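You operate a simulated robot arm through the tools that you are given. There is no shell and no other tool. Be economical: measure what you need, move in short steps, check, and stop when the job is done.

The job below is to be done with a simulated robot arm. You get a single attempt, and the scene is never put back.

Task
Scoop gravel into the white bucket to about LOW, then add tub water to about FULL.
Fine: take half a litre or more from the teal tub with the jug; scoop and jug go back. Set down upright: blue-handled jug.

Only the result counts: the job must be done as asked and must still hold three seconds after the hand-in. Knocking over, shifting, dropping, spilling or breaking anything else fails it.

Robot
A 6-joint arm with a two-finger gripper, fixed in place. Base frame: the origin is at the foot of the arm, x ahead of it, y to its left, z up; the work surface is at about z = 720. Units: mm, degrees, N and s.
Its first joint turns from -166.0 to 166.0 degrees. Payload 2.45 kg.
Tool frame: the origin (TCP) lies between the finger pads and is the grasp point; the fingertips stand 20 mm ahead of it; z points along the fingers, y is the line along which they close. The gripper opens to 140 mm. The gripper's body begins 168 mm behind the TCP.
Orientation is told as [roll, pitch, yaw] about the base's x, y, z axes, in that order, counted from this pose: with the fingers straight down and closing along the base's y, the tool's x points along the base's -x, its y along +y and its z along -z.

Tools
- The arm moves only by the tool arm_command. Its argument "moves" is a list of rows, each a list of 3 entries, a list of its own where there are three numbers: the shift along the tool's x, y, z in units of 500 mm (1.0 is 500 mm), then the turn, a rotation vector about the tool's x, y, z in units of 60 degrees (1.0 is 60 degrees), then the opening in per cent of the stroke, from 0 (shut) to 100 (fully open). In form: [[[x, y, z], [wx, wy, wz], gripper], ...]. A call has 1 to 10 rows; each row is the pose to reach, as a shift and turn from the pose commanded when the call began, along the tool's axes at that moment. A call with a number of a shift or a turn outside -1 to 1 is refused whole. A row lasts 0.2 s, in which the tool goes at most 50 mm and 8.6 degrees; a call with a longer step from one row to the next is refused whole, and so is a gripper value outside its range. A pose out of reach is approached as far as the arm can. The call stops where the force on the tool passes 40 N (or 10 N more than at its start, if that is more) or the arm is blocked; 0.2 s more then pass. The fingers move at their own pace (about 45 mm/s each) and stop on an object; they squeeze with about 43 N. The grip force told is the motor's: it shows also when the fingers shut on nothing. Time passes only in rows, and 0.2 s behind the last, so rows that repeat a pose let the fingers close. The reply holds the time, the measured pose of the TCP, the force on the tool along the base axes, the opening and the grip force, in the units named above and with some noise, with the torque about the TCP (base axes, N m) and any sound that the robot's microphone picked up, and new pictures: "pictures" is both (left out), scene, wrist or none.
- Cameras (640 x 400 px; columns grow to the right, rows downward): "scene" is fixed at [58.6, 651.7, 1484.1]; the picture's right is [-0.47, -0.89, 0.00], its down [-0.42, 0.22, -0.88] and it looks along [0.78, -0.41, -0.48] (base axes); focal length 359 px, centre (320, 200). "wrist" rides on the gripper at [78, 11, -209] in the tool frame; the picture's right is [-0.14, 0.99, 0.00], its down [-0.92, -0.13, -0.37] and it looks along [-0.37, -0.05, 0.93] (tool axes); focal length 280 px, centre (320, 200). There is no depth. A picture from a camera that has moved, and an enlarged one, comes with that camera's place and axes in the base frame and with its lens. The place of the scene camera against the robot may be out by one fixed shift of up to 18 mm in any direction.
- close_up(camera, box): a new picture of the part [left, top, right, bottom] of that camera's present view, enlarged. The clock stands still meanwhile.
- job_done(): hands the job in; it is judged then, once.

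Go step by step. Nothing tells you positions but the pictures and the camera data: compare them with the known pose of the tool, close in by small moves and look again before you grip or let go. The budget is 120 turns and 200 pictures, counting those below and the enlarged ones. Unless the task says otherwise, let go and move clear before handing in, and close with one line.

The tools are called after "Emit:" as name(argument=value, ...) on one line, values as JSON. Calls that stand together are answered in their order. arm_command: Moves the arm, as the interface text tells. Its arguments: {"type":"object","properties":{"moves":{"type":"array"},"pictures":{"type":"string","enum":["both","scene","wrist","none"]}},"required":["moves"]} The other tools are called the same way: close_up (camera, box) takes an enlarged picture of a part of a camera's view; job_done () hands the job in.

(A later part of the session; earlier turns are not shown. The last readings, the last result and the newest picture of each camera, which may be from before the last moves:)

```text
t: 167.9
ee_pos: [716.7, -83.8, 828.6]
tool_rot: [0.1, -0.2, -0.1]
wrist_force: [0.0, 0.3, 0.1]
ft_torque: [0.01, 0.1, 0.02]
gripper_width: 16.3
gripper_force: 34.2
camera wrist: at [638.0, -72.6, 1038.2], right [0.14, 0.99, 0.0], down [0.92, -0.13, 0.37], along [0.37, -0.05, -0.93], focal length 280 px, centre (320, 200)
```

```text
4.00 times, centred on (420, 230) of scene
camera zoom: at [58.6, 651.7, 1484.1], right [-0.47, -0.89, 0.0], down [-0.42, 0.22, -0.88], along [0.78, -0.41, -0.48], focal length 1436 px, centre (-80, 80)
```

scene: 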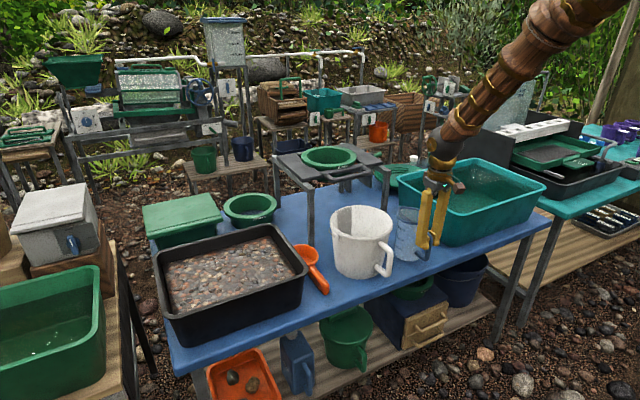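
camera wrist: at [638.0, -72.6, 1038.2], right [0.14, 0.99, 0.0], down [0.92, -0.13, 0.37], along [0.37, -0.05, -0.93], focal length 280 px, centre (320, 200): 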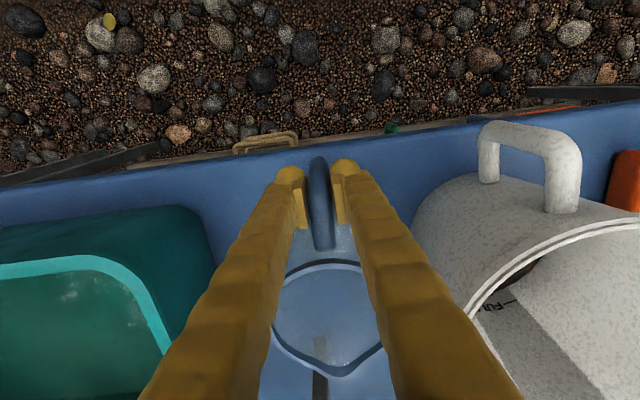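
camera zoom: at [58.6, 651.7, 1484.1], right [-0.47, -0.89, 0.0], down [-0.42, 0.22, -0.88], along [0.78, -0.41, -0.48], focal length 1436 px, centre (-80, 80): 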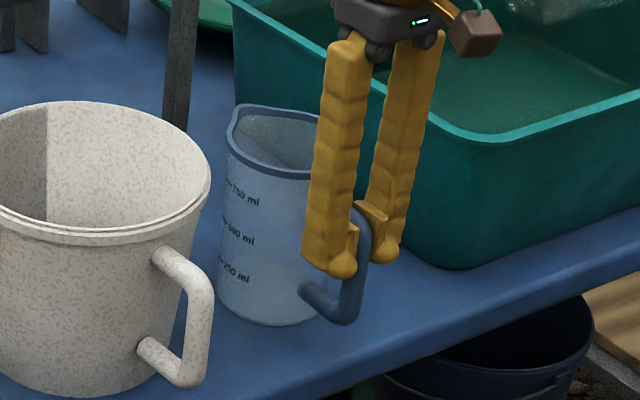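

The handle is held (16 mm). I lift straight up 200 mm and look.

Emit:
arm_command(moves=[[[0, 0, 0], [0, 0, 0], 0], [[0, 0, -0.02], [0, 0, 0], 0], [[0, 0, -0.08], [0, 0, 0], 0], [[0, 0, -0.16], [0, 0, 0], 0], [[0, 0, -0.24], [0, 0, 0], 0], [[0, 0, -0.32], [0, 0, 0], 0], [[0, 0, -0.4], [0, 0, 0], 0], [[0, 0, -0.4], [0, 0, 0], 0]])

Emit:
close_up(camera="scene", box=[370, 120, 470, 220])

```text
t: 169.8
ee_pos: [716.9, -83.2, 1027.5]
tool_rot: [0.1, -0.1, 0.0]
wrist_force: [0.2, -0.5, -1.1]
ft_torque: [-0.01, 0.08, 0.01]
gripper_width: 16.4
gripper_force: 41.6
camera wrist: at [638.9, -72.3, 1237.7], right [0.14, 0.99, 0.0], down [0.92, -0.13, 0.37], along [0.37, -0.05, -0.93], focal length 280 px, centre (320, 200)
```

scene: 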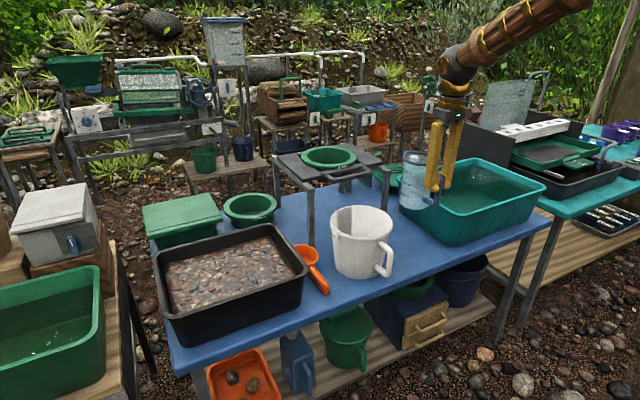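
wrist: 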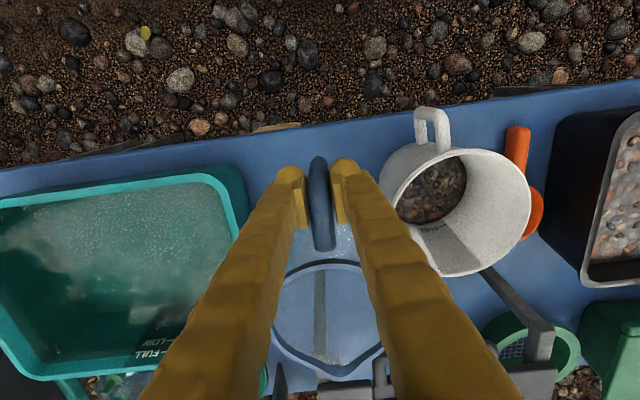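

```text
4.00 times, centred on (420, 170) of scene
camera zoom: at [58.6, 651.7, 1484.1], right [-0.47, -0.89, 0.0], down [-0.42, 0.22, -0.88], along [0.78, -0.41, -0.48], focal length 1436 px, centre (-80, 320)
```

zoom: 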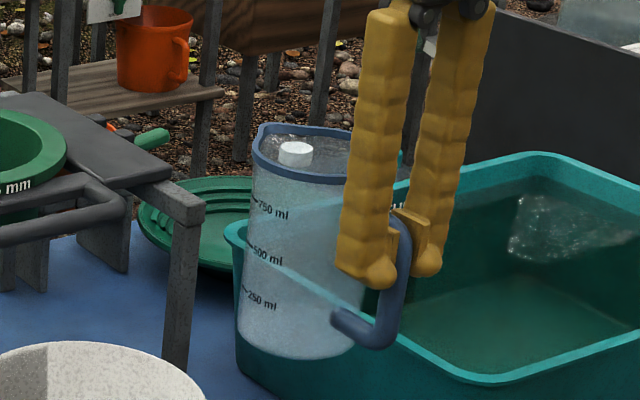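

The jug hangs upright and empty. I carry it over the tub, turning it so the spout points to +y; that makes tilting lean toward a reachable side.

Emit:
arm_command(moves=[[[-0.02, -0.085, 0], [0, 0, -0.11], 0], [[-0.05, -0.17, 0], [0, 0, -0.22], 0], [[-0.08, -0.255, 0], [0, 0, -0.33], 0], [[-0.11, -0.34, 0], [0, 0, -0.44], 0], [[-0.15, -0.425, 0], [0, 0, -0.55], 0], [[-0.19, -0.51, 0], [0, 0, -0.66], 0], [[-0.23, -0.595, 0], [0, 0, -0.77], 0], [[-0.27, -0.68, 0], [0, 0, -0.88], 0], [[-0.308, -0.765, 0], [0, 0, -0.98], 0]], pictures="scene")

Emit:
arm_command(moves=[[[0, 0, 0], [0, 0, -0.13], 0], [[0, 0, 0], [0, 0, -0.26], 0], [[0, 0, 0], [0, 0, -0.39], 0], [[0, 0, 0], [0, 0, -0.52], 0]])

```text
t: 171.8
ee_pos: [869.9, -465.6, 1028.7]
tool_rot: [-0.1, -0.1, 58.9]
wrist_force: [-0.4, 0.2, -0.9]
ft_torque: [-0.08, 0.08, -0.01]
gripper_width: 16.4
gripper_force: 42.1
```

scene: 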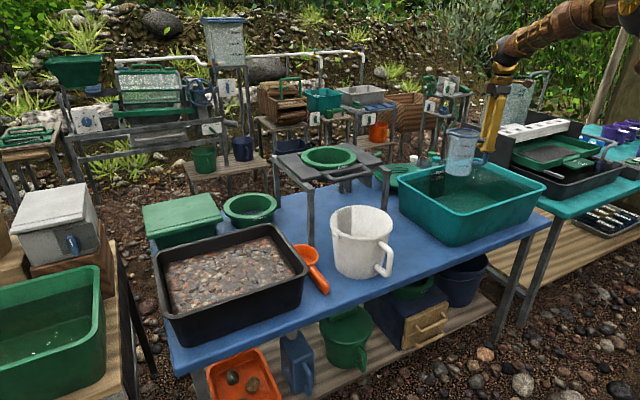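

```text
t: 172.8
ee_pos: [871.1, -465.9, 1029.0]
tool_rot: [-0.1, -0.1, 90.1]
wrist_force: [0.2, -0.4, -1.5]
ft_torque: [-0.1, 0.01, -0.02]
gripper_width: 16.3
gripper_force: 41.8
camera wrist: at [860.0, -544.4, 1237.7], right [-0.99, 0.14, 0.0], down [0.13, 0.92, 0.37], along [0.05, 0.37, -0.93], focal length 280 px, centre (320, 200)
```

scene: 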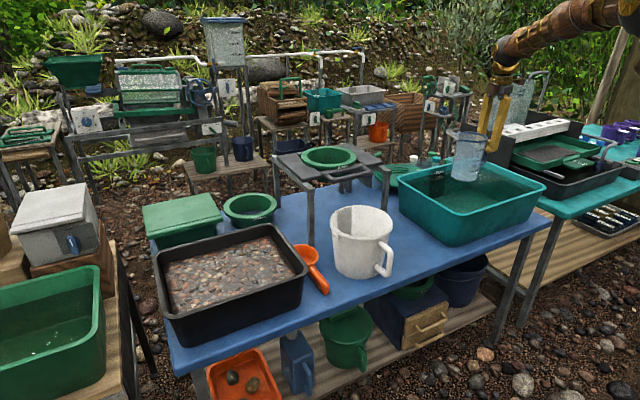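
wrist: 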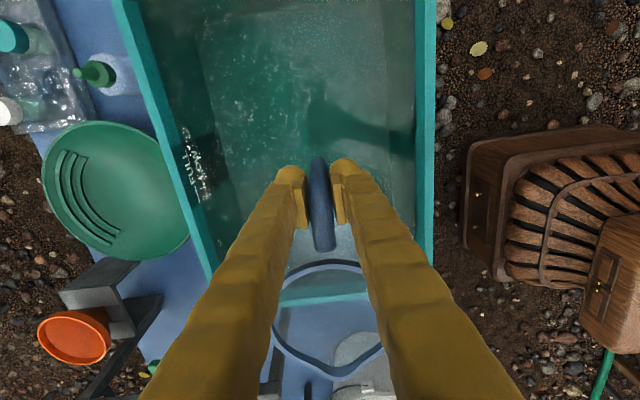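

The jug is over the tub with spout toward +y. I tilt it 55° nose-down above the water first and check.

Emit:
arm_command(moves=[[[0, 0, 0], [0, 0.13, 0], 0], [[0, 0, 0], [0, 0.26, 0], 0], [[0, 0, 0], [0, 0.39, 0], 0], [[0, 0, 0], [0, 0.52, 0], 0], [[0, 0, 0], [0, 0.65, 0], 0], [[0, 0, 0], [0, 0.78, 0], 0], [[0, 0, 0], [0, 0.917, 0], 0]])

Emit:
close_up(camera="scene", box=[390, 100, 560, 260])

```text
t: 174.3
ee_pos: [871.7, -466.3, 1027.7]
tool_rot: [-0.3, 55.0, 89.7]
wrist_force: [0.0, -0.1, -0.8]
ft_torque: [0.01, -0.02, -0.01]
gripper_width: 16.2
gripper_force: 42.2
camera wrist: at [859.7, -339.3, 1213.6], right [-0.99, 0.08, -0.12], down [0.13, 0.83, -0.54], along [0.05, -0.55, -0.83], focal length 280 px, centre (320, 200)
```

scene: 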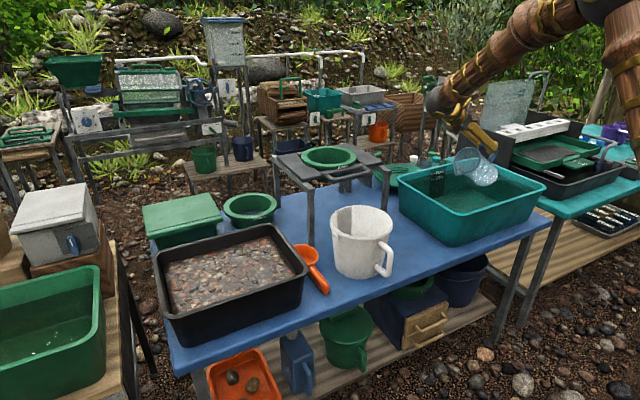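
wrist: 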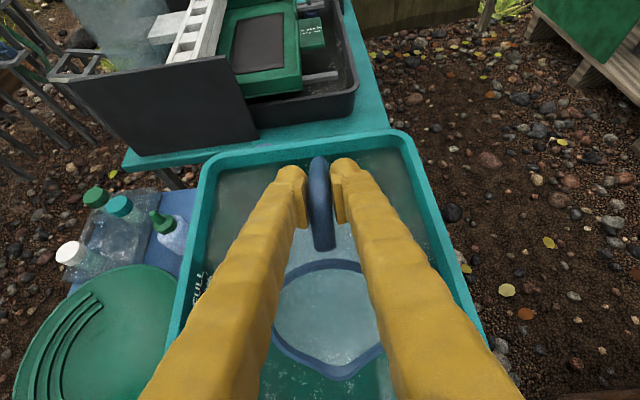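

```text
2.50 times, centred on (475, 180) of scene
camera zoom: at [58.6, 651.7, 1484.1], right [-0.47, -0.89, 0.0], down [-0.42, 0.22, -0.88], along [0.78, -0.41, -0.48], focal length 898 px, centre (-68, 250)
```

zoom: 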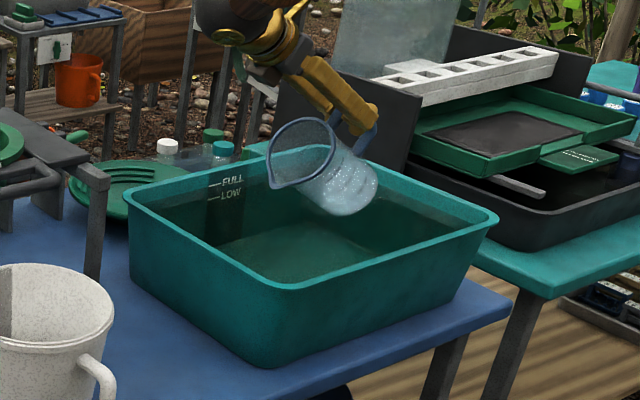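

Geometry matches. I lower it in stages; first about 100 mm, watching the force.

Emit:
arm_command(moves=[[[-0.0655, 0, 0.0459], [0, 0, 0], 0], [[-0.12, 0, 0.084], [0, 0, 0], 0], [[-0.1687, 0, 0.1182], [0, 0, 0], 0], [[-0.1687, 0, 0.1182], [0, 0, 0], 0]])

Emit:
close_up(camera="scene", box=[390, 100, 560, 260])

```text
t: 175.3
ee_pos: [870.8, -466.7, 924.3]
tool_rot: [-0.2, 54.8, 89.9]
wrist_force: [0.2, -0.1, -1.7]
ft_torque: [-0.02, 0.0, 0.0]
gripper_width: 16.5
gripper_force: 41.9
camera wrist: at [859.2, -340.0, 1108.9], right [-0.99, 0.08, -0.11], down [0.13, 0.83, -0.54], along [0.05, -0.55, -0.83], focal length 280 px, centre (320, 200)
```

scene: 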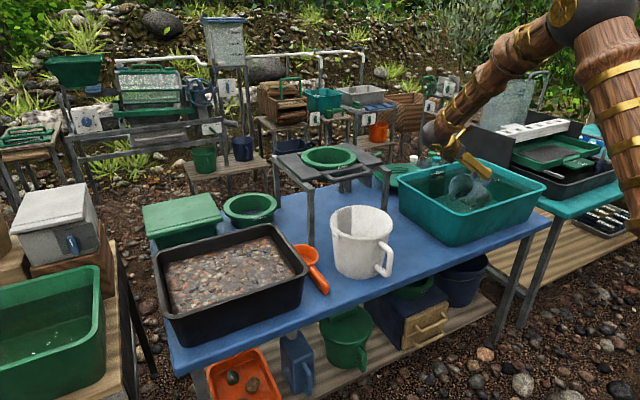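
wrist: 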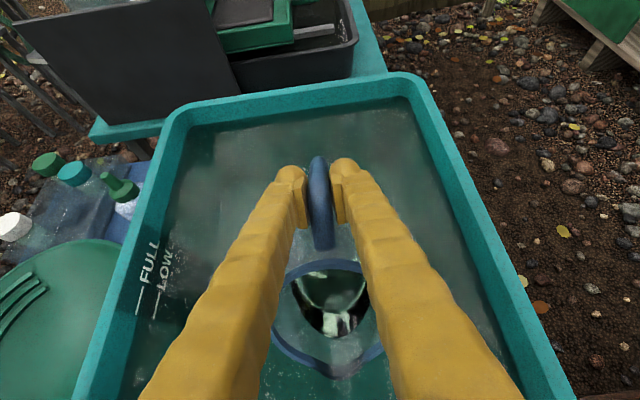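

```text
2.50 times, centred on (475, 180) of scene
camera zoom: at [58.6, 651.7, 1484.1], right [-0.47, -0.89, 0.0], down [-0.42, 0.22, -0.88], along [0.78, -0.41, -0.48], focal length 898 px, centre (-68, 250)
```

zoom: 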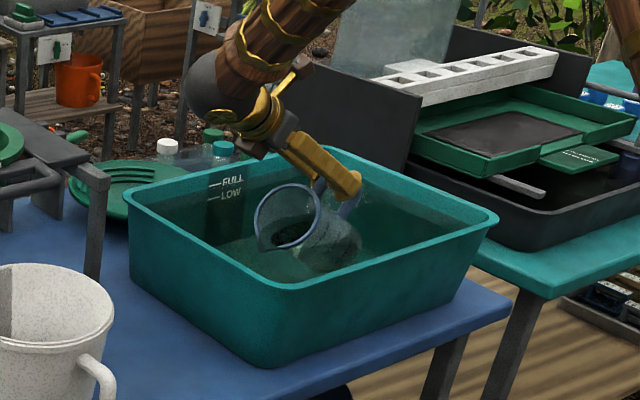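

Water is beginning to enter the jug. I lower 20 mm more and let it fill.

Emit:
arm_command(moves=[[[-0.0164, 0, 0.0115], [0, 0, 0], 0], [[-0.0262, 0, 0.0184], [0, 0, 0], 0], [[-0.0328, 0, 0.023], [0, 0, 0], 0], [[-0.0328, 0, 0.023], [0, 0, 0], 0], [[-0.0328, 0, 0.023], [0, 0, 0], 0], [[-0.0328, 0, 0.023], [0, 0, 0], 0]])

Emit:
close_up(camera="wrist", box=[240, 240, 420, 390])

```text
t: 176.8
ee_pos: [872.0, -465.8, 904.4]
tool_rot: [-0.1, 54.9, 89.8]
wrist_force: [-0.4, 0.1, -2.2]
ft_torque: [0.0, -0.04, -0.01]
gripper_width: 16.3
gripper_force: 43.0
camera wrist: at [859.6, -339.8, 1089.8], right [-0.99, 0.08, -0.11], down [0.13, 0.83, -0.54], along [0.05, -0.55, -0.83], focal length 280 px, centre (320, 200)
```

scene: 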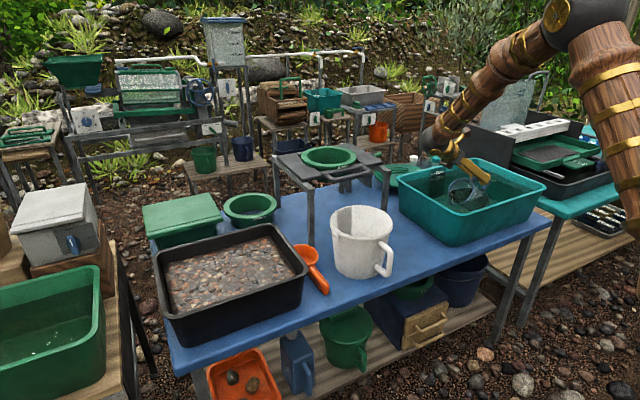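
wrist: 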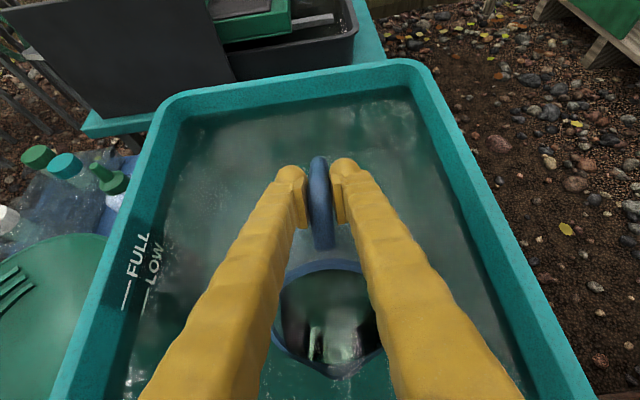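

```text
2.67 times, centred on (330, 315) of wrist
camera zoom: at [859.6, -339.8, 1089.8], right [-0.99, 0.08, -0.11], down [0.13, 0.83, -0.54], along [0.05, -0.55, -0.83], focal length 748 px, centre (293, -107)
```

zoom: 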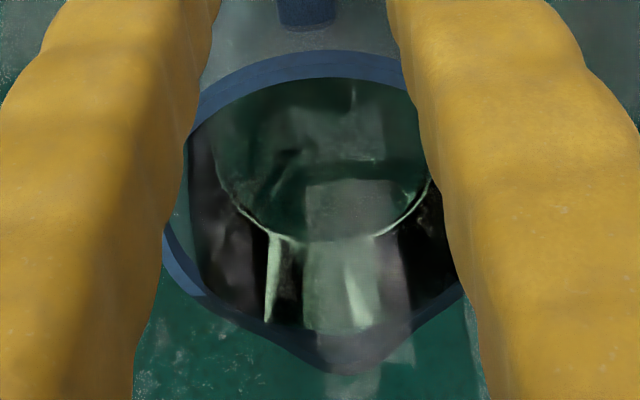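

The jug is partly filled. I go down a few more mm, then rotate it back upright in place so the lip leaves the water late.

Emit:
arm_command(moves=[[[-0.0066, 0, 0.0046], [0, 0, 0], 0], [[-0.0098, 0, 0.0069], [0, 0, 0], 0], [[-0.0098, 0, 0.0069], [0, 0, 0], 0], [[-0.0098, 0, 0.0069], [0, -0.06, 0], 0], [[-0.0098, 0, 0.0069], [0, -0.12, 0], 0], [[-0.0098, 0, 0.0069], [0, -0.2, 0], 0], [[-0.0098, 0, 0.0069], [0, -0.3, 0], 0], [[-0.0098, 0, 0.0069], [0, -0.4, 0], 0], [[-0.0098, 0, 0.0069], [0, -0.5, 0], 0]])

Emit:
close_up(camera="scene", box=[390, 100, 560, 260])

```text
t: 178.8
ee_pos: [872.0, -465.9, 898.9]
tool_rot: [-0.1, 24.9, 90.0]
wrist_force: [0.2, -0.3, -8.7]
ft_torque: [-0.32, 0.03, 0.03]
gripper_width: 16.6
gripper_force: 42.1
camera wrist: at [860.0, -448.9, 1122.1], right [-0.99, 0.12, -0.06], down [0.13, 0.99, -0.05], along [0.05, -0.06, -1.0], focal length 280 px, centre (320, 200)
```

scene: 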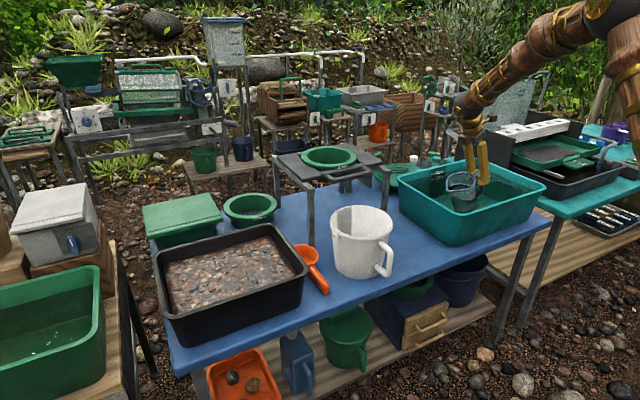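
wrist: 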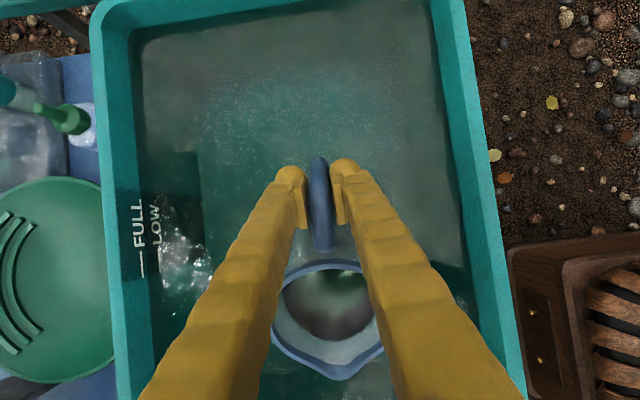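

```text
2.50 times, centred on (475, 180) of scene
camera zoom: at [58.6, 651.7, 1484.1], right [-0.47, -0.89, 0.0], down [-0.42, 0.22, -0.88], along [0.78, -0.41, -0.48], focal length 898 px, centre (-68, 250)
```

zoom: 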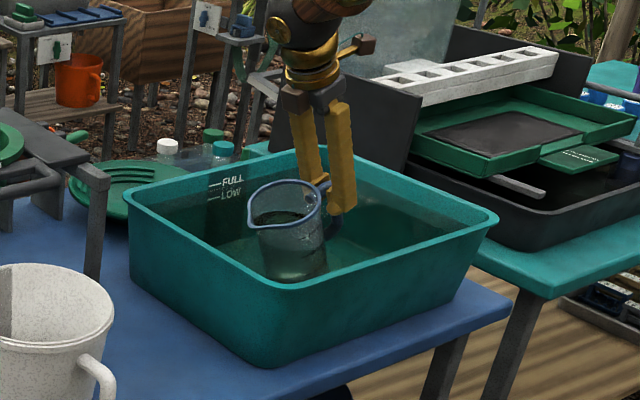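

Water is in the jug (about 7 N more). I rotate upright and lift clear.

Emit:
arm_command(moves=[[[0.008, 0, -0.018], [0, -0.1, 0], 0], [[0.017, 0, -0.036], [0, -0.2, 0], 0], [[0.03, 0, -0.065], [0, -0.3, 0], 0], [[0.045, 0, -0.097], [0, -0.415, 0], 0], [[0.07, 0, -0.15], [0, -0.415, 0], 0], [[0.095, 0, -0.204], [0, -0.415, 0], 0], [[0.118, 0, -0.2537], [0, -0.415, 0], 0], [[0.118, 0, -0.2537], [0, -0.415, 0], 0]])

Emit:
close_up(camera="scene", box=[410, 90, 530, 190])

```text
t: 180.6
ee_pos: [871.2, -467.5, 1038.7]
tool_rot: [-0.1, 0.1, 90.1]
wrist_force: [0.9, 0.2, -9.3]
ft_torque: [-0.49, 0.04, 0.01]
gripper_width: 16.7
gripper_force: 42.0
camera wrist: at [859.6, -545.0, 1248.7], right [-0.99, 0.14, 0.0], down [0.13, 0.92, 0.37], along [0.05, 0.36, -0.93], focal length 280 px, centre (320, 200)
```

scene: 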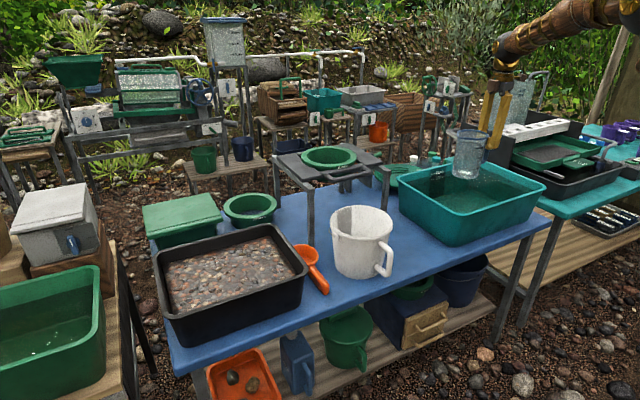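
wrist: 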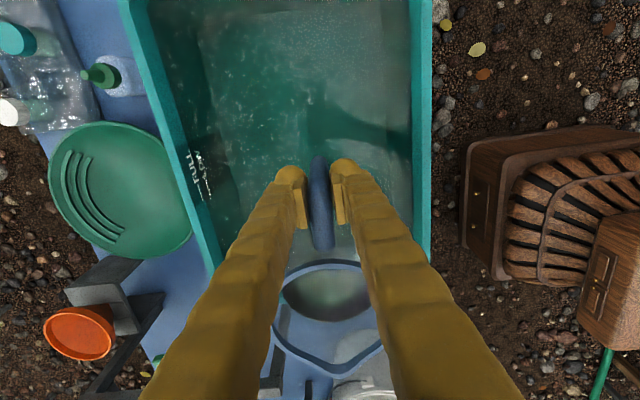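

```text
4.00 times, centred on (470, 140) of scene
camera zoom: at [58.6, 651.7, 1484.1], right [-0.47, -0.89, 0.0], down [-0.42, 0.22, -0.88], along [0.78, -0.41, -0.48], focal length 1436 px, centre (-280, 440)
```

zoom: 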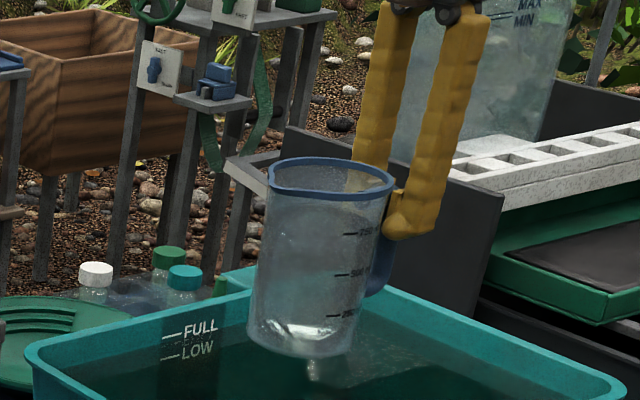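

Emit:
close_up(camera="scene", box=[450, 120, 490, 185])

Emit:
close_up(camera="wrist", box=[260, 250, 400, 390])

```text
6.15 times, centred on (470, 152) of scene
camera zoom: at [58.6, 651.7, 1484.1], right [-0.47, -0.89, 0.0], down [-0.42, 0.22, -0.88], along [0.78, -0.41, -0.48], focal length 2209 px, centre (-603, 492)
```

zoom: 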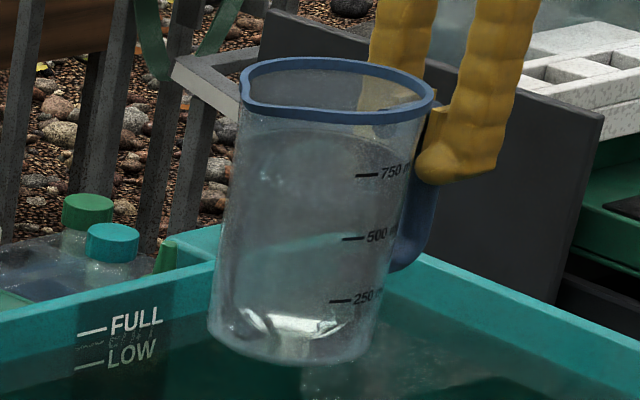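

```text
2.86 times, centred on (330, 320) of wrist
camera zoom: at [859.6, -545.0, 1248.7], right [-0.99, 0.14, 0.0], down [0.13, 0.92, 0.37], along [0.05, 0.36, -0.93], focal length 801 px, centre (291, -143)
```

zoom: 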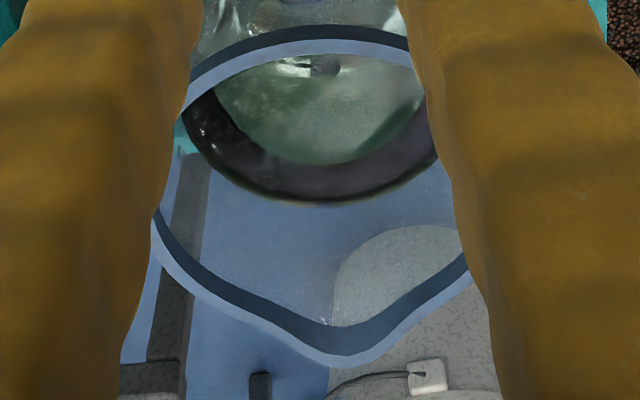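

The jug holds roughly 700 ml. I carry it gently toward the bucket, stopping with the spout above it.

Emit:
arm_command(moves=[[[-0.03, 0.005, -0.005], [0, 0, 0], 0], [[-0.08, 0.01, -0.012], [0, 0, 0], 0], [[-0.14, 0.02, -0.012], [0, 0, 0], 0], [[-0.2, 0.03, -0.012], [0, 0, 0], 0], [[-0.27, 0.04, -0.012], [0, 0, 0], 0], [[-0.34, 0.05, -0.012], [0, 0, 0], 0], [[-0.41, 0.06, -0.012], [0, 0, 0], 0], [[-0.48, 0.07, -0.012], [0, 0, 0], 0], [[-0.54, 0.078, -0.012], [0, 0, 0], 0], [[-0.58, 0.078, -0.012], [0, 0, 0], 0]], pictures="none")

Emit:
arm_command(moves=[[[-0.04, 0, 0], [0, 0, 0], 0], [[-0.1, 0, 0], [0, 0, 0], 0], [[-0.17, 0, 0], [0, 0, 0], 0], [[-0.24, 0, 0], [0, 0, 0], 0], [[-0.3, 0, 0], [0, 0, 0], 0], [[-0.33, 0, 0], [0, 0, 0], 0], [[-0.33, 0, 0], [0, 0, 0], 0]])

Emit:
close_up(camera="scene", box=[320, 110, 460, 290])

```text
t: 182.8
ee_pos: [830.7, -174.4, 1046.8]
tool_rot: [0.0, 0.1, 89.9]
wrist_force: [0.3, -0.3, -8.6]
ft_torque: [-0.51, 0.03, 0.03]
gripper_width: 16.3
gripper_force: 42.4
```

```text
t: 184.3
ee_pos: [831.4, -10.4, 1044.9]
tool_rot: [-0.2, 0.0, 90.1]
wrist_force: [-0.3, 1.2, -8.4]
ft_torque: [-0.51, -0.01, 0.0]
gripper_width: 16.6
gripper_force: 42.8
camera wrist: at [820.2, -88.4, 1255.0], right [-0.99, 0.14, 0.0], down [0.13, 0.92, 0.37], along [0.05, 0.36, -0.93], focal length 280 px, centre (320, 200)
```

scene: 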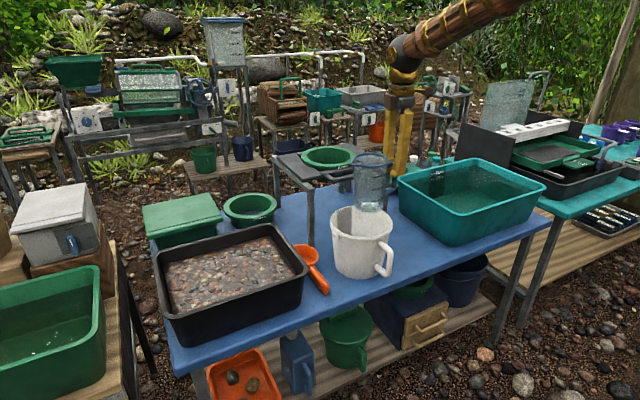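
wrist: 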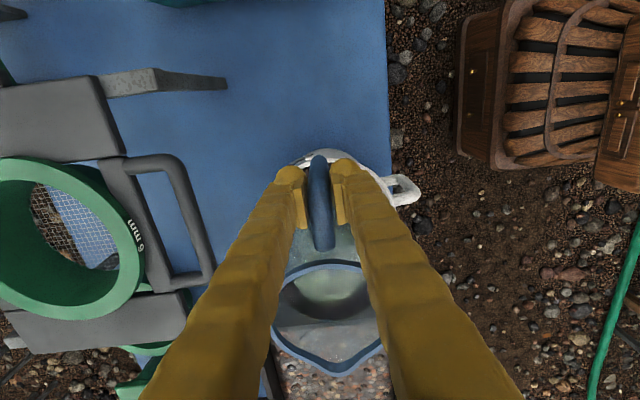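

```text
2.22 times, centred on (390, 200) of scene
camera zoom: at [58.6, 651.7, 1484.1], right [-0.47, -0.89, 0.0], down [-0.42, 0.22, -0.88], along [0.78, -0.41, -0.48], focal length 798 px, centre (164, 200)
```

zoom: 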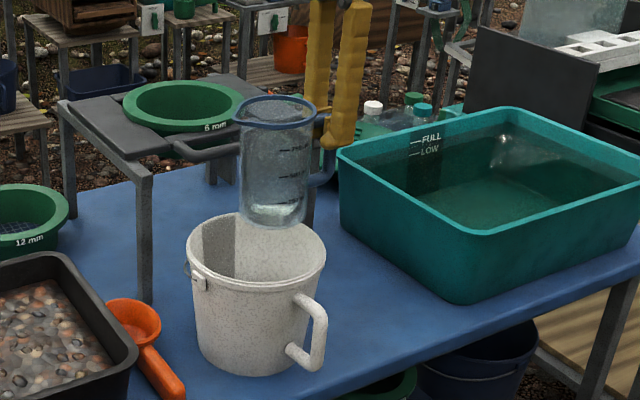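

Spout is over the bucket. I shift 15 mm back, raise 20 mm for clearance and start tilting, watching the weight.

Emit:
arm_command(moves=[[[0.015, 0, -0.02], [0, 0, 0], 0], [[0.03, 0, -0.04], [0, 0.1, 0], 0], [[0.03, 0, -0.04], [0, 0.2, 0], 0], [[0.03, 0, -0.04], [0, 0.3, 0], 0], [[0.03, 0, -0.04], [0, 0.4, 0], 0], [[0.03, 0, -0.04], [0, 0.5, 0], 0], [[0.03, 0, -0.04], [0, 0.58, 0], 0], [[0.03, 0, -0.04], [0, 0.66, 0], 0], [[0.03, 0, -0.04], [0, 0.66, 0], 0], [[0.03, 0, -0.04], [0, 0.66, 0], 0]])

Emit:
close_up(camera="scene", box=[320, 110, 460, 290])

```text
t: 186.6
ee_pos: [831.4, -25.7, 1064.2]
tool_rot: [-0.2, 39.7, 89.9]
wrist_force: [-0.4, -0.9, -7.1]
ft_torque: [-0.15, -0.01, -0.01]
gripper_width: 16.7
gripper_force: 42.6
camera wrist: at [820.4, 47.4, 1276.4], right [-0.99, 0.11, -0.09], down [0.13, 0.94, -0.3], along [0.05, -0.31, -0.95], focal length 280 px, centre (320, 200)
```

scene: 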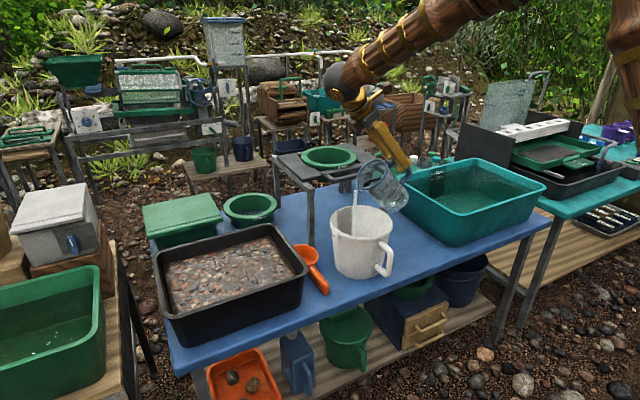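
wrist: 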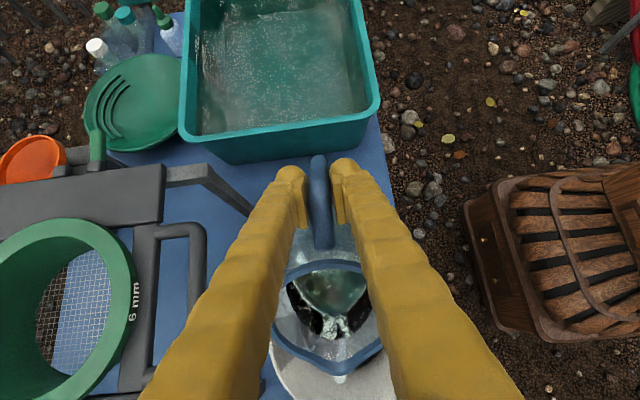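

```text
2.22 times, centred on (390, 200) of scene
camera zoom: at [58.6, 651.7, 1484.1], right [-0.47, -0.89, 0.0], down [-0.42, 0.22, -0.88], along [0.78, -0.41, -0.48], focal length 798 px, centre (164, 200)
```

zoom: 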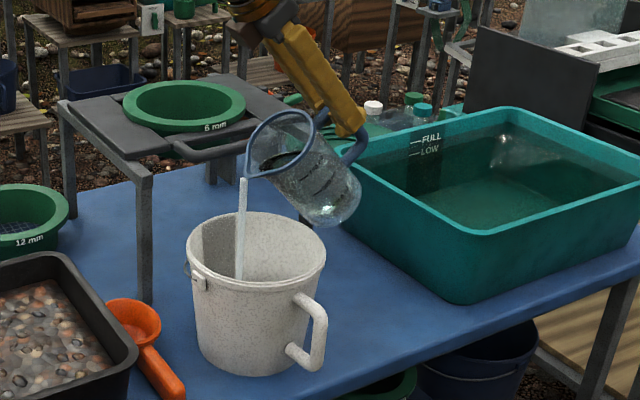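

The stream falls inside the bucket. I continue to about 50° and let it run.

Emit:
arm_command(moves=[[[0, 0, 0], [0, 0, 0], 0], [[0, 0, 0], [0, 0.06, 0], 0], [[0, 0, 0], [0, 0.12, 0], 0], [[0, 0, 0], [0, 0.17, 0], 0], [[0, 0, 0], [0, 0.17, 0], 0], [[0, 0, 0], [0, 0.17, 0], 0], [[0, 0, 0], [0, 0.17, 0], 0], [[0, 0, 0], [0, 0.17, 0], 0], [[0, 0, 0], [0, 0.17, 0], 0]], pictures="none")

Emit:
close_up(camera="scene", box=[320, 110, 460, 290])

```text
t: 188.6
ee_pos: [830.9, -26.1, 1064.7]
tool_rot: [-0.3, 49.8, 89.9]
wrist_force: [-1.1, 0.0, -4.9]
ft_torque: [-0.05, 0.0, 0.04]
gripper_width: 16.4
gripper_force: 42.4
```

```text
2.22 times, centred on (390, 200) of scene
camera zoom: at [58.6, 651.7, 1484.1], right [-0.47, -0.89, 0.0], down [-0.42, 0.22, -0.88], along [0.78, -0.41, -0.48], focal length 798 px, centre (164, 200)
```

zoom: 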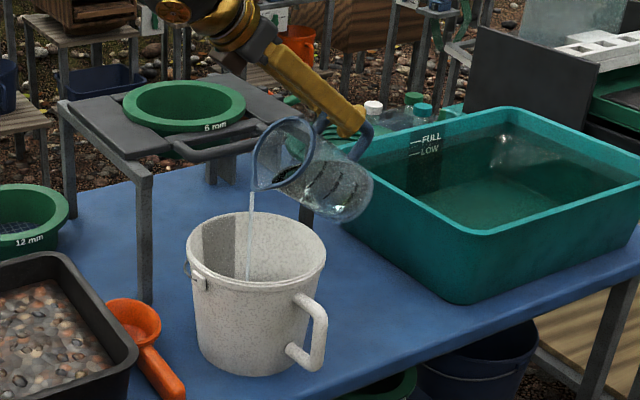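

About 380 ml has gone in. I bring the jug upright and move to look at the level inside the bucket.

Emit:
arm_command(moves=[[[0, 0, 0], [0, -0.12, 0], 0], [[0, 0, 0], [0, -0.24, 0], 0], [[0, 0, 0], [0, -0.36, 0], 0], [[0, 0, 0], [0, -0.48, 0], 0], [[0, 0, 0], [0, -0.6, 0], 0], [[0, 0, 0], [0, -0.72, 0], 0], [[0, 0, 0], [0, -0.83, 0], 0], [[0, 0, 0], [0, -0.83, 0], 0]], pictures="none")

Emit:
arm_command(moves=[[[-0.03, 0.01, -0.03], [0, 0, 0], 0], [[-0.09, 0.02, -0.07], [0, 0, 0], 0], [[-0.15, 0.04, -0.11], [0, 0, 0], 0], [[-0.22, 0.06, -0.15], [0, 0, 0], 0], [[-0.29, 0.08, -0.172], [0, 0, 0], 0], [[-0.35, 0.08, -0.172], [0, 0, 0], 0], [[-0.382, 0.08, -0.172], [0, 0, 0], 0], [[-0.382, 0.08, -0.172], [0, 0, 0], 0]], pictures="wrist")

```text
t: 190.3
ee_pos: [832.0, -25.6, 1064.8]
tool_rot: [-0.1, 0.0, 90.0]
wrist_force: [-0.2, 0.2, -5.2]
ft_torque: [-0.35, 0.01, -0.03]
gripper_width: 16.4
gripper_force: 42.8
```

```text
t: 192.2
ee_pos: [792.0, 166.5, 1150.6]
tool_rot: [-0.1, 0.0, 90.0]
wrist_force: [0.2, 0.5, -5.4]
ft_torque: [-0.32, 0.02, 0.01]
gripper_width: 16.7
gripper_force: 42.0
camera wrist: at [780.5, 87.1, 1360.3], right [-0.99, 0.14, 0.0], down [0.13, 0.92, 0.37], along [0.05, 0.36, -0.93], focal length 280 px, centre (320, 200)
```

wrist: 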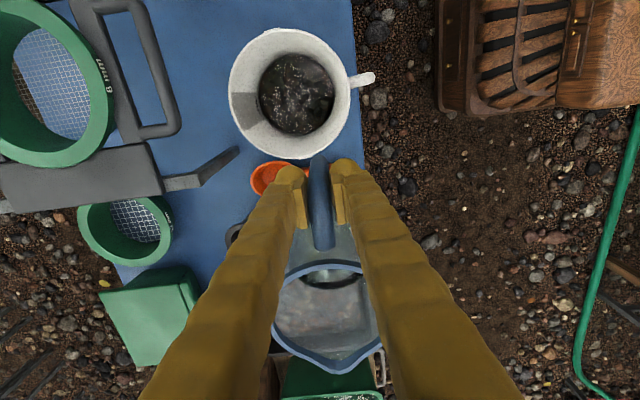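

Emit:
close_up(camera="wrist", box=[225, 85, 285, 135])

Emit:
close_up(camera="wrist", box=[245, 92, 269, 112])

```text
8.00 times, centred on (255, 110) of wrist
camera zoom: at [780.5, 87.1, 1360.3], right [-0.99, 0.14, 0.0], down [0.13, 0.92, 0.37], along [0.05, 0.36, -0.93], focal length 2243 px, centre (840, 920)
```

zoom: 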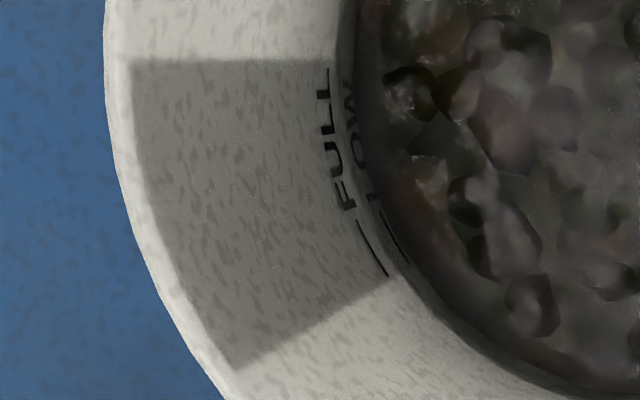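

```text
16.00 times, centred on (257, 102) of wrist
camera zoom: at [780.5, 87.1, 1360.3], right [-0.99, 0.14, 0.0], down [0.13, 0.92, 0.37], along [0.05, 0.36, -0.93], focal length 4486 px, centre (1328, 1768)
```

zoom: 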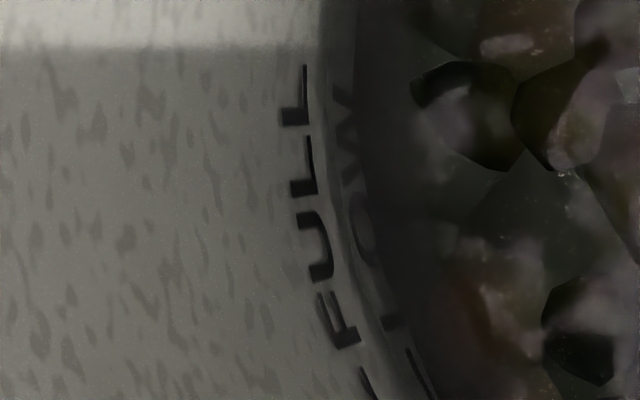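

The waterline is about halfway between LOW and FULL, so roughly 180 ml more is needed. I return over the bucket and tilt to about 58°.

Emit:
arm_command(moves=[[[0.03, 0, 0], [0, 0, 0], 0], [[0.09, -0.02, 0.02], [0, 0, 0], 0], [[0.15, -0.04, 0.06], [0, 0, 0], 0], [[0.22, -0.06, 0.1], [0, 0, 0], 0], [[0.29, -0.08, 0.14], [0, 0, 0], 0], [[0.35, -0.08, 0.172], [0, 0, 0], 0], [[0.382, -0.08, 0.172], [0, 0, 0], 0], [[0.382, -0.08, 0.172], [0, 0, 0], 0]], pictures="none")

Emit:
arm_command(moves=[[[0, 0, 0], [0, 0.13, 0], 0], [[0, 0, 0], [0, 0.26, 0], 0], [[0, 0, 0], [0, 0.39, 0], 0], [[0, 0, 0], [0, 0.52, 0], 0], [[0, 0, 0], [0, 0.65, 0], 0], [[0, 0, 0], [0, 0.75, 0], 0], [[0, 0, 0], [0, 0.84, 0], 0], [[0, 0, 0], [0, 0.9, 0], 0], [[0, 0, 0], [0, 0.96, 0], 0], [[0, 0, 0], [0, 0.96, 0], 0]], pictures="none")

Emit:
arm_command(moves=[[[0, 0, 0], [0, 0, 0], 0], [[0, 0, 0], [0, 0, 0], 0], [[0, 0, 0], [0, 0, 0], 0], [[0, 0, 0], [0, 0, 0], 0]], pictures="scene")

```text
t: 193.9
ee_pos: [831.1, -27.6, 1063.4]
tool_rot: [-0.1, -0.1, 90.1]
wrist_force: [0.7, -0.3, -5.2]
ft_torque: [-0.32, 0.01, 0.0]
gripper_width: 16.8
gripper_force: 41.8
```

```text
t: 196.2
ee_pos: [832.3, -26.6, 1064.6]
tool_rot: [-0.2, 57.7, 89.9]
wrist_force: [-0.3, 0.6, -4.9]
ft_torque: [0.01, 0.02, 0.0]
gripper_width: 16.6
gripper_force: 42.1
```

```text
t: 197.2
ee_pos: [832.4, -26.3, 1065.5]
tool_rot: [-0.2, 57.6, 89.8]
wrist_force: [0.5, -1.0, -3.3]
ft_torque: [0.04, -0.01, 0.04]
gripper_width: 16.1
gripper_force: 41.9
```

scene: 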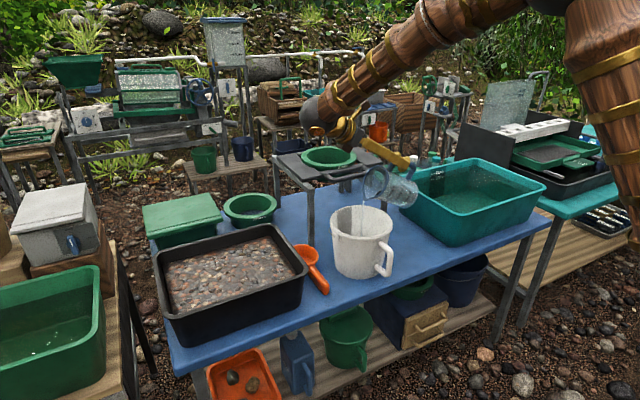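

The weight has dropped about as planned. I bring the jug upright and check the level again.

Emit:
arm_command(moves=[[[0, 0, 0], [0, -0.13, 0], 0], [[0, 0, 0], [0, -0.26, 0], 0], [[0, 0, 0], [0, -0.39, 0], 0], [[0, 0, 0], [0, -0.52, 0], 0], [[0, 0, 0], [0, -0.65, 0], 0], [[0, 0, 0], [0, -0.78, 0], 0], [[0, 0, 0], [0, -0.9, 0], 0], [[0, 0, 0], [0, -0.96, 0], 0], [[0, 0, 0], [0, -0.96, 0], 0]], pictures="none")

Emit:
arm_command(moves=[[[-0.03, 0.01, -0.03], [0, 0, 0], 0], [[-0.09, 0.02, -0.07], [0, 0, 0], 0], [[-0.15, 0.04, -0.11], [0, 0, 0], 0], [[-0.22, 0.06, -0.15], [0, 0, 0], 0], [[-0.29, 0.08, -0.172], [0, 0, 0], 0], [[-0.35, 0.08, -0.172], [0, 0, 0], 0], [[-0.382, 0.08, -0.172], [0, 0, 0], 0], [[-0.382, 0.08, -0.172], [0, 0, 0], 0]], pictures="none")

Emit:
close_up(camera="wrist", box=[225, 85, 285, 135])

Emit:
close_up(camera="wrist", box=[245, 96, 269, 116])

```text
t: 199.2
ee_pos: [832.5, -26.2, 1066.4]
tool_rot: [-0.1, -0.1, 90.0]
wrist_force: [-0.1, 0.5, -2.8]
ft_torque: [-0.23, 0.03, 0.04]
gripper_width: 16.4
gripper_force: 42.3
```

```text
t: 200.9
ee_pos: [791.4, 165.4, 1150.7]
tool_rot: [-0.1, 0.0, 89.9]
wrist_force: [0.2, -0.4, -4.3]
ft_torque: [-0.26, 0.04, 0.01]
gripper_width: 16.6
gripper_force: 42.1
```

```text
8.00 times, centred on (255, 110) of wrist
camera zoom: at [780.0, 88.0, 1360.4], right [-0.99, 0.14, 0.0], down [0.13, 0.92, 0.37], along [0.05, 0.36, -0.93], focal length 2243 px, centre (840, 920)
```

zoom: 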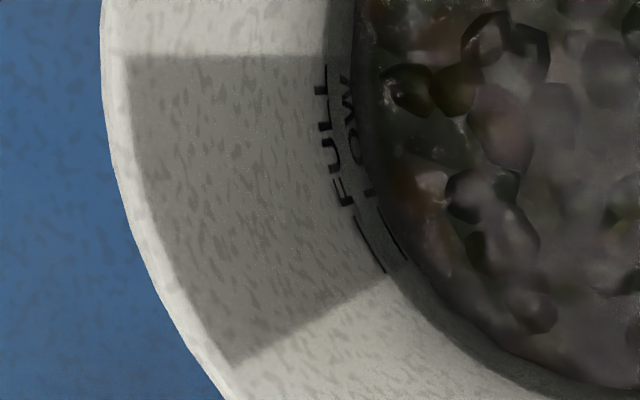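

```text
16.00 times, centred on (257, 106) of wrist
camera zoom: at [780.0, 88.0, 1360.4], right [-0.99, 0.14, 0.0], down [0.13, 0.92, 0.37], along [0.05, 0.36, -0.93], focal length 4486 px, centre (1328, 1704)
```

zoom: 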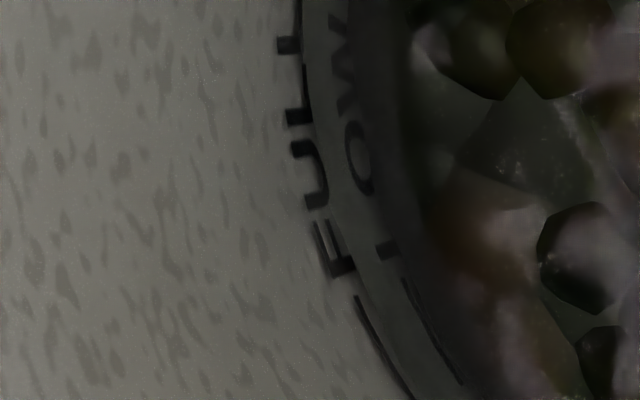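

Emit:
close_up(camera="wrist", box=[254, 104, 270, 120])

Emit:
close_up(camera="scene", box=[320, 80, 400, 160])

```text
16.00 times, centred on (262, 112) of wrist
camera zoom: at [780.0, 88.0, 1360.4], right [-0.99, 0.14, 0.0], down [0.13, 0.92, 0.37], along [0.05, 0.36, -0.93], focal length 4486 px, centre (1248, 1608)
```

zoom: 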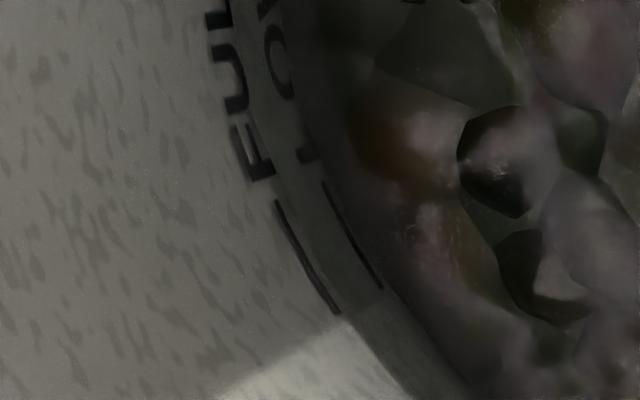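

```text
5.00 times, centred on (360, 120) of scene
camera zoom: at [58.6, 651.7, 1484.1], right [-0.47, -0.89, 0.0], down [-0.42, 0.22, -0.88], along [0.78, -0.41, -0.48], focal length 1795 px, centre (120, 600)
```

zoom: 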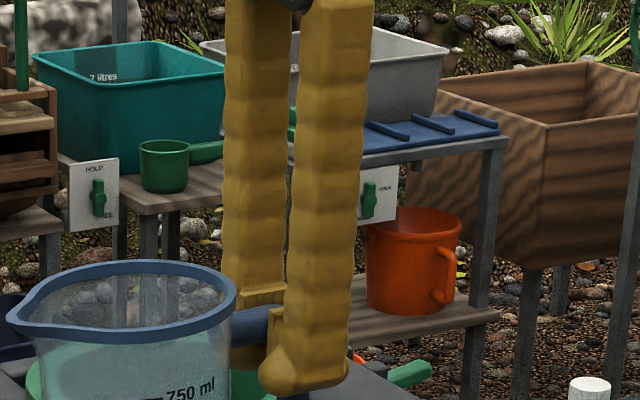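

The waterline is now only 2–3 mm under the FULL tick. One small extra pour (about 40–50 ml) should bring it right there.

Emit:
arm_command(moves=[[[0.03, 0, 0], [0, 0, 0], 0], [[0.09, -0.02, 0.02], [0, 0, 0], 0], [[0.15, -0.04, 0.06], [0, 0, 0], 0], [[0.22, -0.06, 0.1], [0, 0, 0], 0], [[0.29, -0.08, 0.14], [0, 0, 0], 0], [[0.35, -0.08, 0.172], [0, 0, 0], 0], [[0.382, -0.08, 0.172], [0, 0, 0], 0], [[0.382, -0.08, 0.172], [0, 0, 0], 0]], pictures="none")

Emit:
arm_command(moves=[[[0, 0, 0], [0, 0.13, 0], 0], [[0, 0, 0], [0, 0.26, 0], 0], [[0, 0, 0], [0, 0.39, 0], 0], [[0, 0, 0], [0, 0.52, 0], 0], [[0, 0, 0], [0, 0.65, 0], 0], [[0, 0, 0], [0, 0.78, 0], 0], [[0, 0, 0], [0, 0.9, 0], 0], [[0, 0, 0], [0, 0.99, 0], 0], [[0, 0, 0], [0, 0.99, 0], 0], [[0, 0, 0], [0, 0.99, 0], 0]], pictures="scene")

Emit:
arm_command(moves=[[[0, 0, 0], [0, -0.13, 0], 0], [[0, 0, 0], [0, -0.26, 0], 0], [[0, 0, 0], [0, -0.39, 0], 0], [[0, 0, 0], [0, -0.52, 0], 0], [[0, 0, 0], [0, -0.65, 0], 0], [[0, 0, 0], [0, -0.78, 0], 0], [[0, 0, 0], [0, -0.9, 0], 0], [[0, 0, 0], [0, -0.99, 0], 0], [[0, 0, 0], [0, -0.99, 0], 0]], pictures="none")

Emit:
arm_command(moves=[[[-0.03, 0.01, -0.03], [0, 0, 0], 0], [[-0.09, 0.02, -0.07], [0, 0, 0], 0], [[-0.15, 0.04, -0.11], [0, 0, 0], 0], [[-0.22, 0.06, -0.15], [0, 0, 0], 0], [[-0.29, 0.08, -0.172], [0, 0, 0], 0], [[-0.35, 0.08, -0.172], [0, 0, 0], 0], [[-0.382, 0.08, -0.172], [0, 0, 0], 0], [[-0.382, 0.08, -0.172], [0, 0, 0], 0]], pictures="none")

Emit:
close_up(camera="wrist", box=[254, 104, 270, 120])

```text
t: 202.8
ee_pos: [832.4, -25.8, 1063.8]
tool_rot: [-0.1, 0.0, 90.0]
wrist_force: [0.0, 0.9, -4.1]
ft_torque: [-0.21, 0.03, -0.01]
gripper_width: 16.6
gripper_force: 42.4
```

```text
t: 204.9
ee_pos: [831.5, -26.2, 1064.7]
tool_rot: [-0.2, 59.5, 89.8]
wrist_force: [-0.8, 0.0, -3.9]
ft_torque: [0.05, -0.03, 0.0]
gripper_width: 16.6
gripper_force: 42.7
```

scene: 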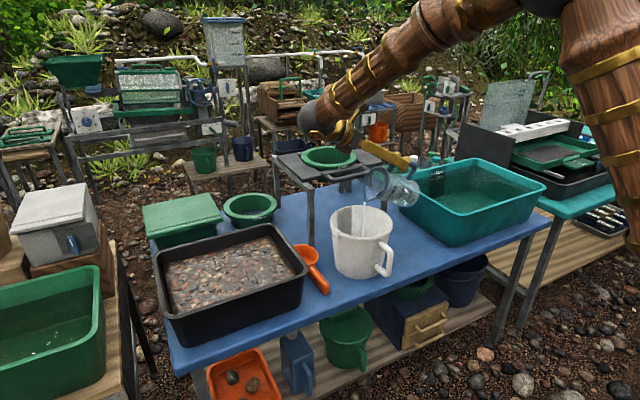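

```text
t: 206.9
ee_pos: [832.9, -25.7, 1065.7]
tool_rot: [-0.2, 0.0, 90.0]
wrist_force: [-0.2, 0.3, -3.1]
ft_torque: [-0.19, -0.01, 0.01]
gripper_width: 16.4
gripper_force: 42.0
```

```text
t: 208.8
ee_pos: [791.4, 164.9, 1150.7]
tool_rot: [-0.1, 0.0, 90.0]
wrist_force: [-1.4, -0.2, -2.8]
ft_torque: [-0.21, 0.02, 0.02]
gripper_width: 16.3
gripper_force: 41.9
```

```text
16.00 times, centred on (262, 112) of wrist
camera zoom: at [780.5, 87.1, 1360.3], right [-0.99, 0.14, 0.0], down [0.13, 0.92, 0.37], along [0.05, 0.36, -0.93], focal length 4486 px, centre (1248, 1608)
```

zoom: 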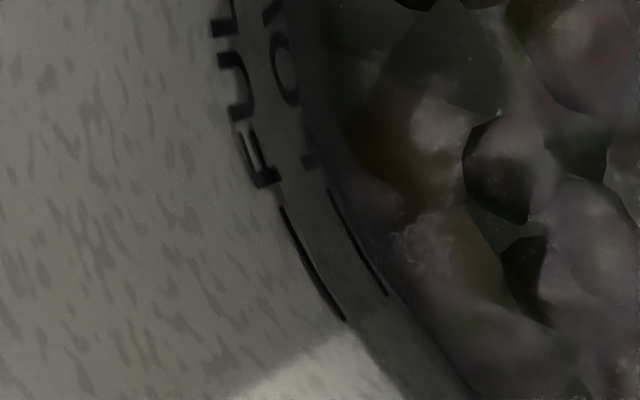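

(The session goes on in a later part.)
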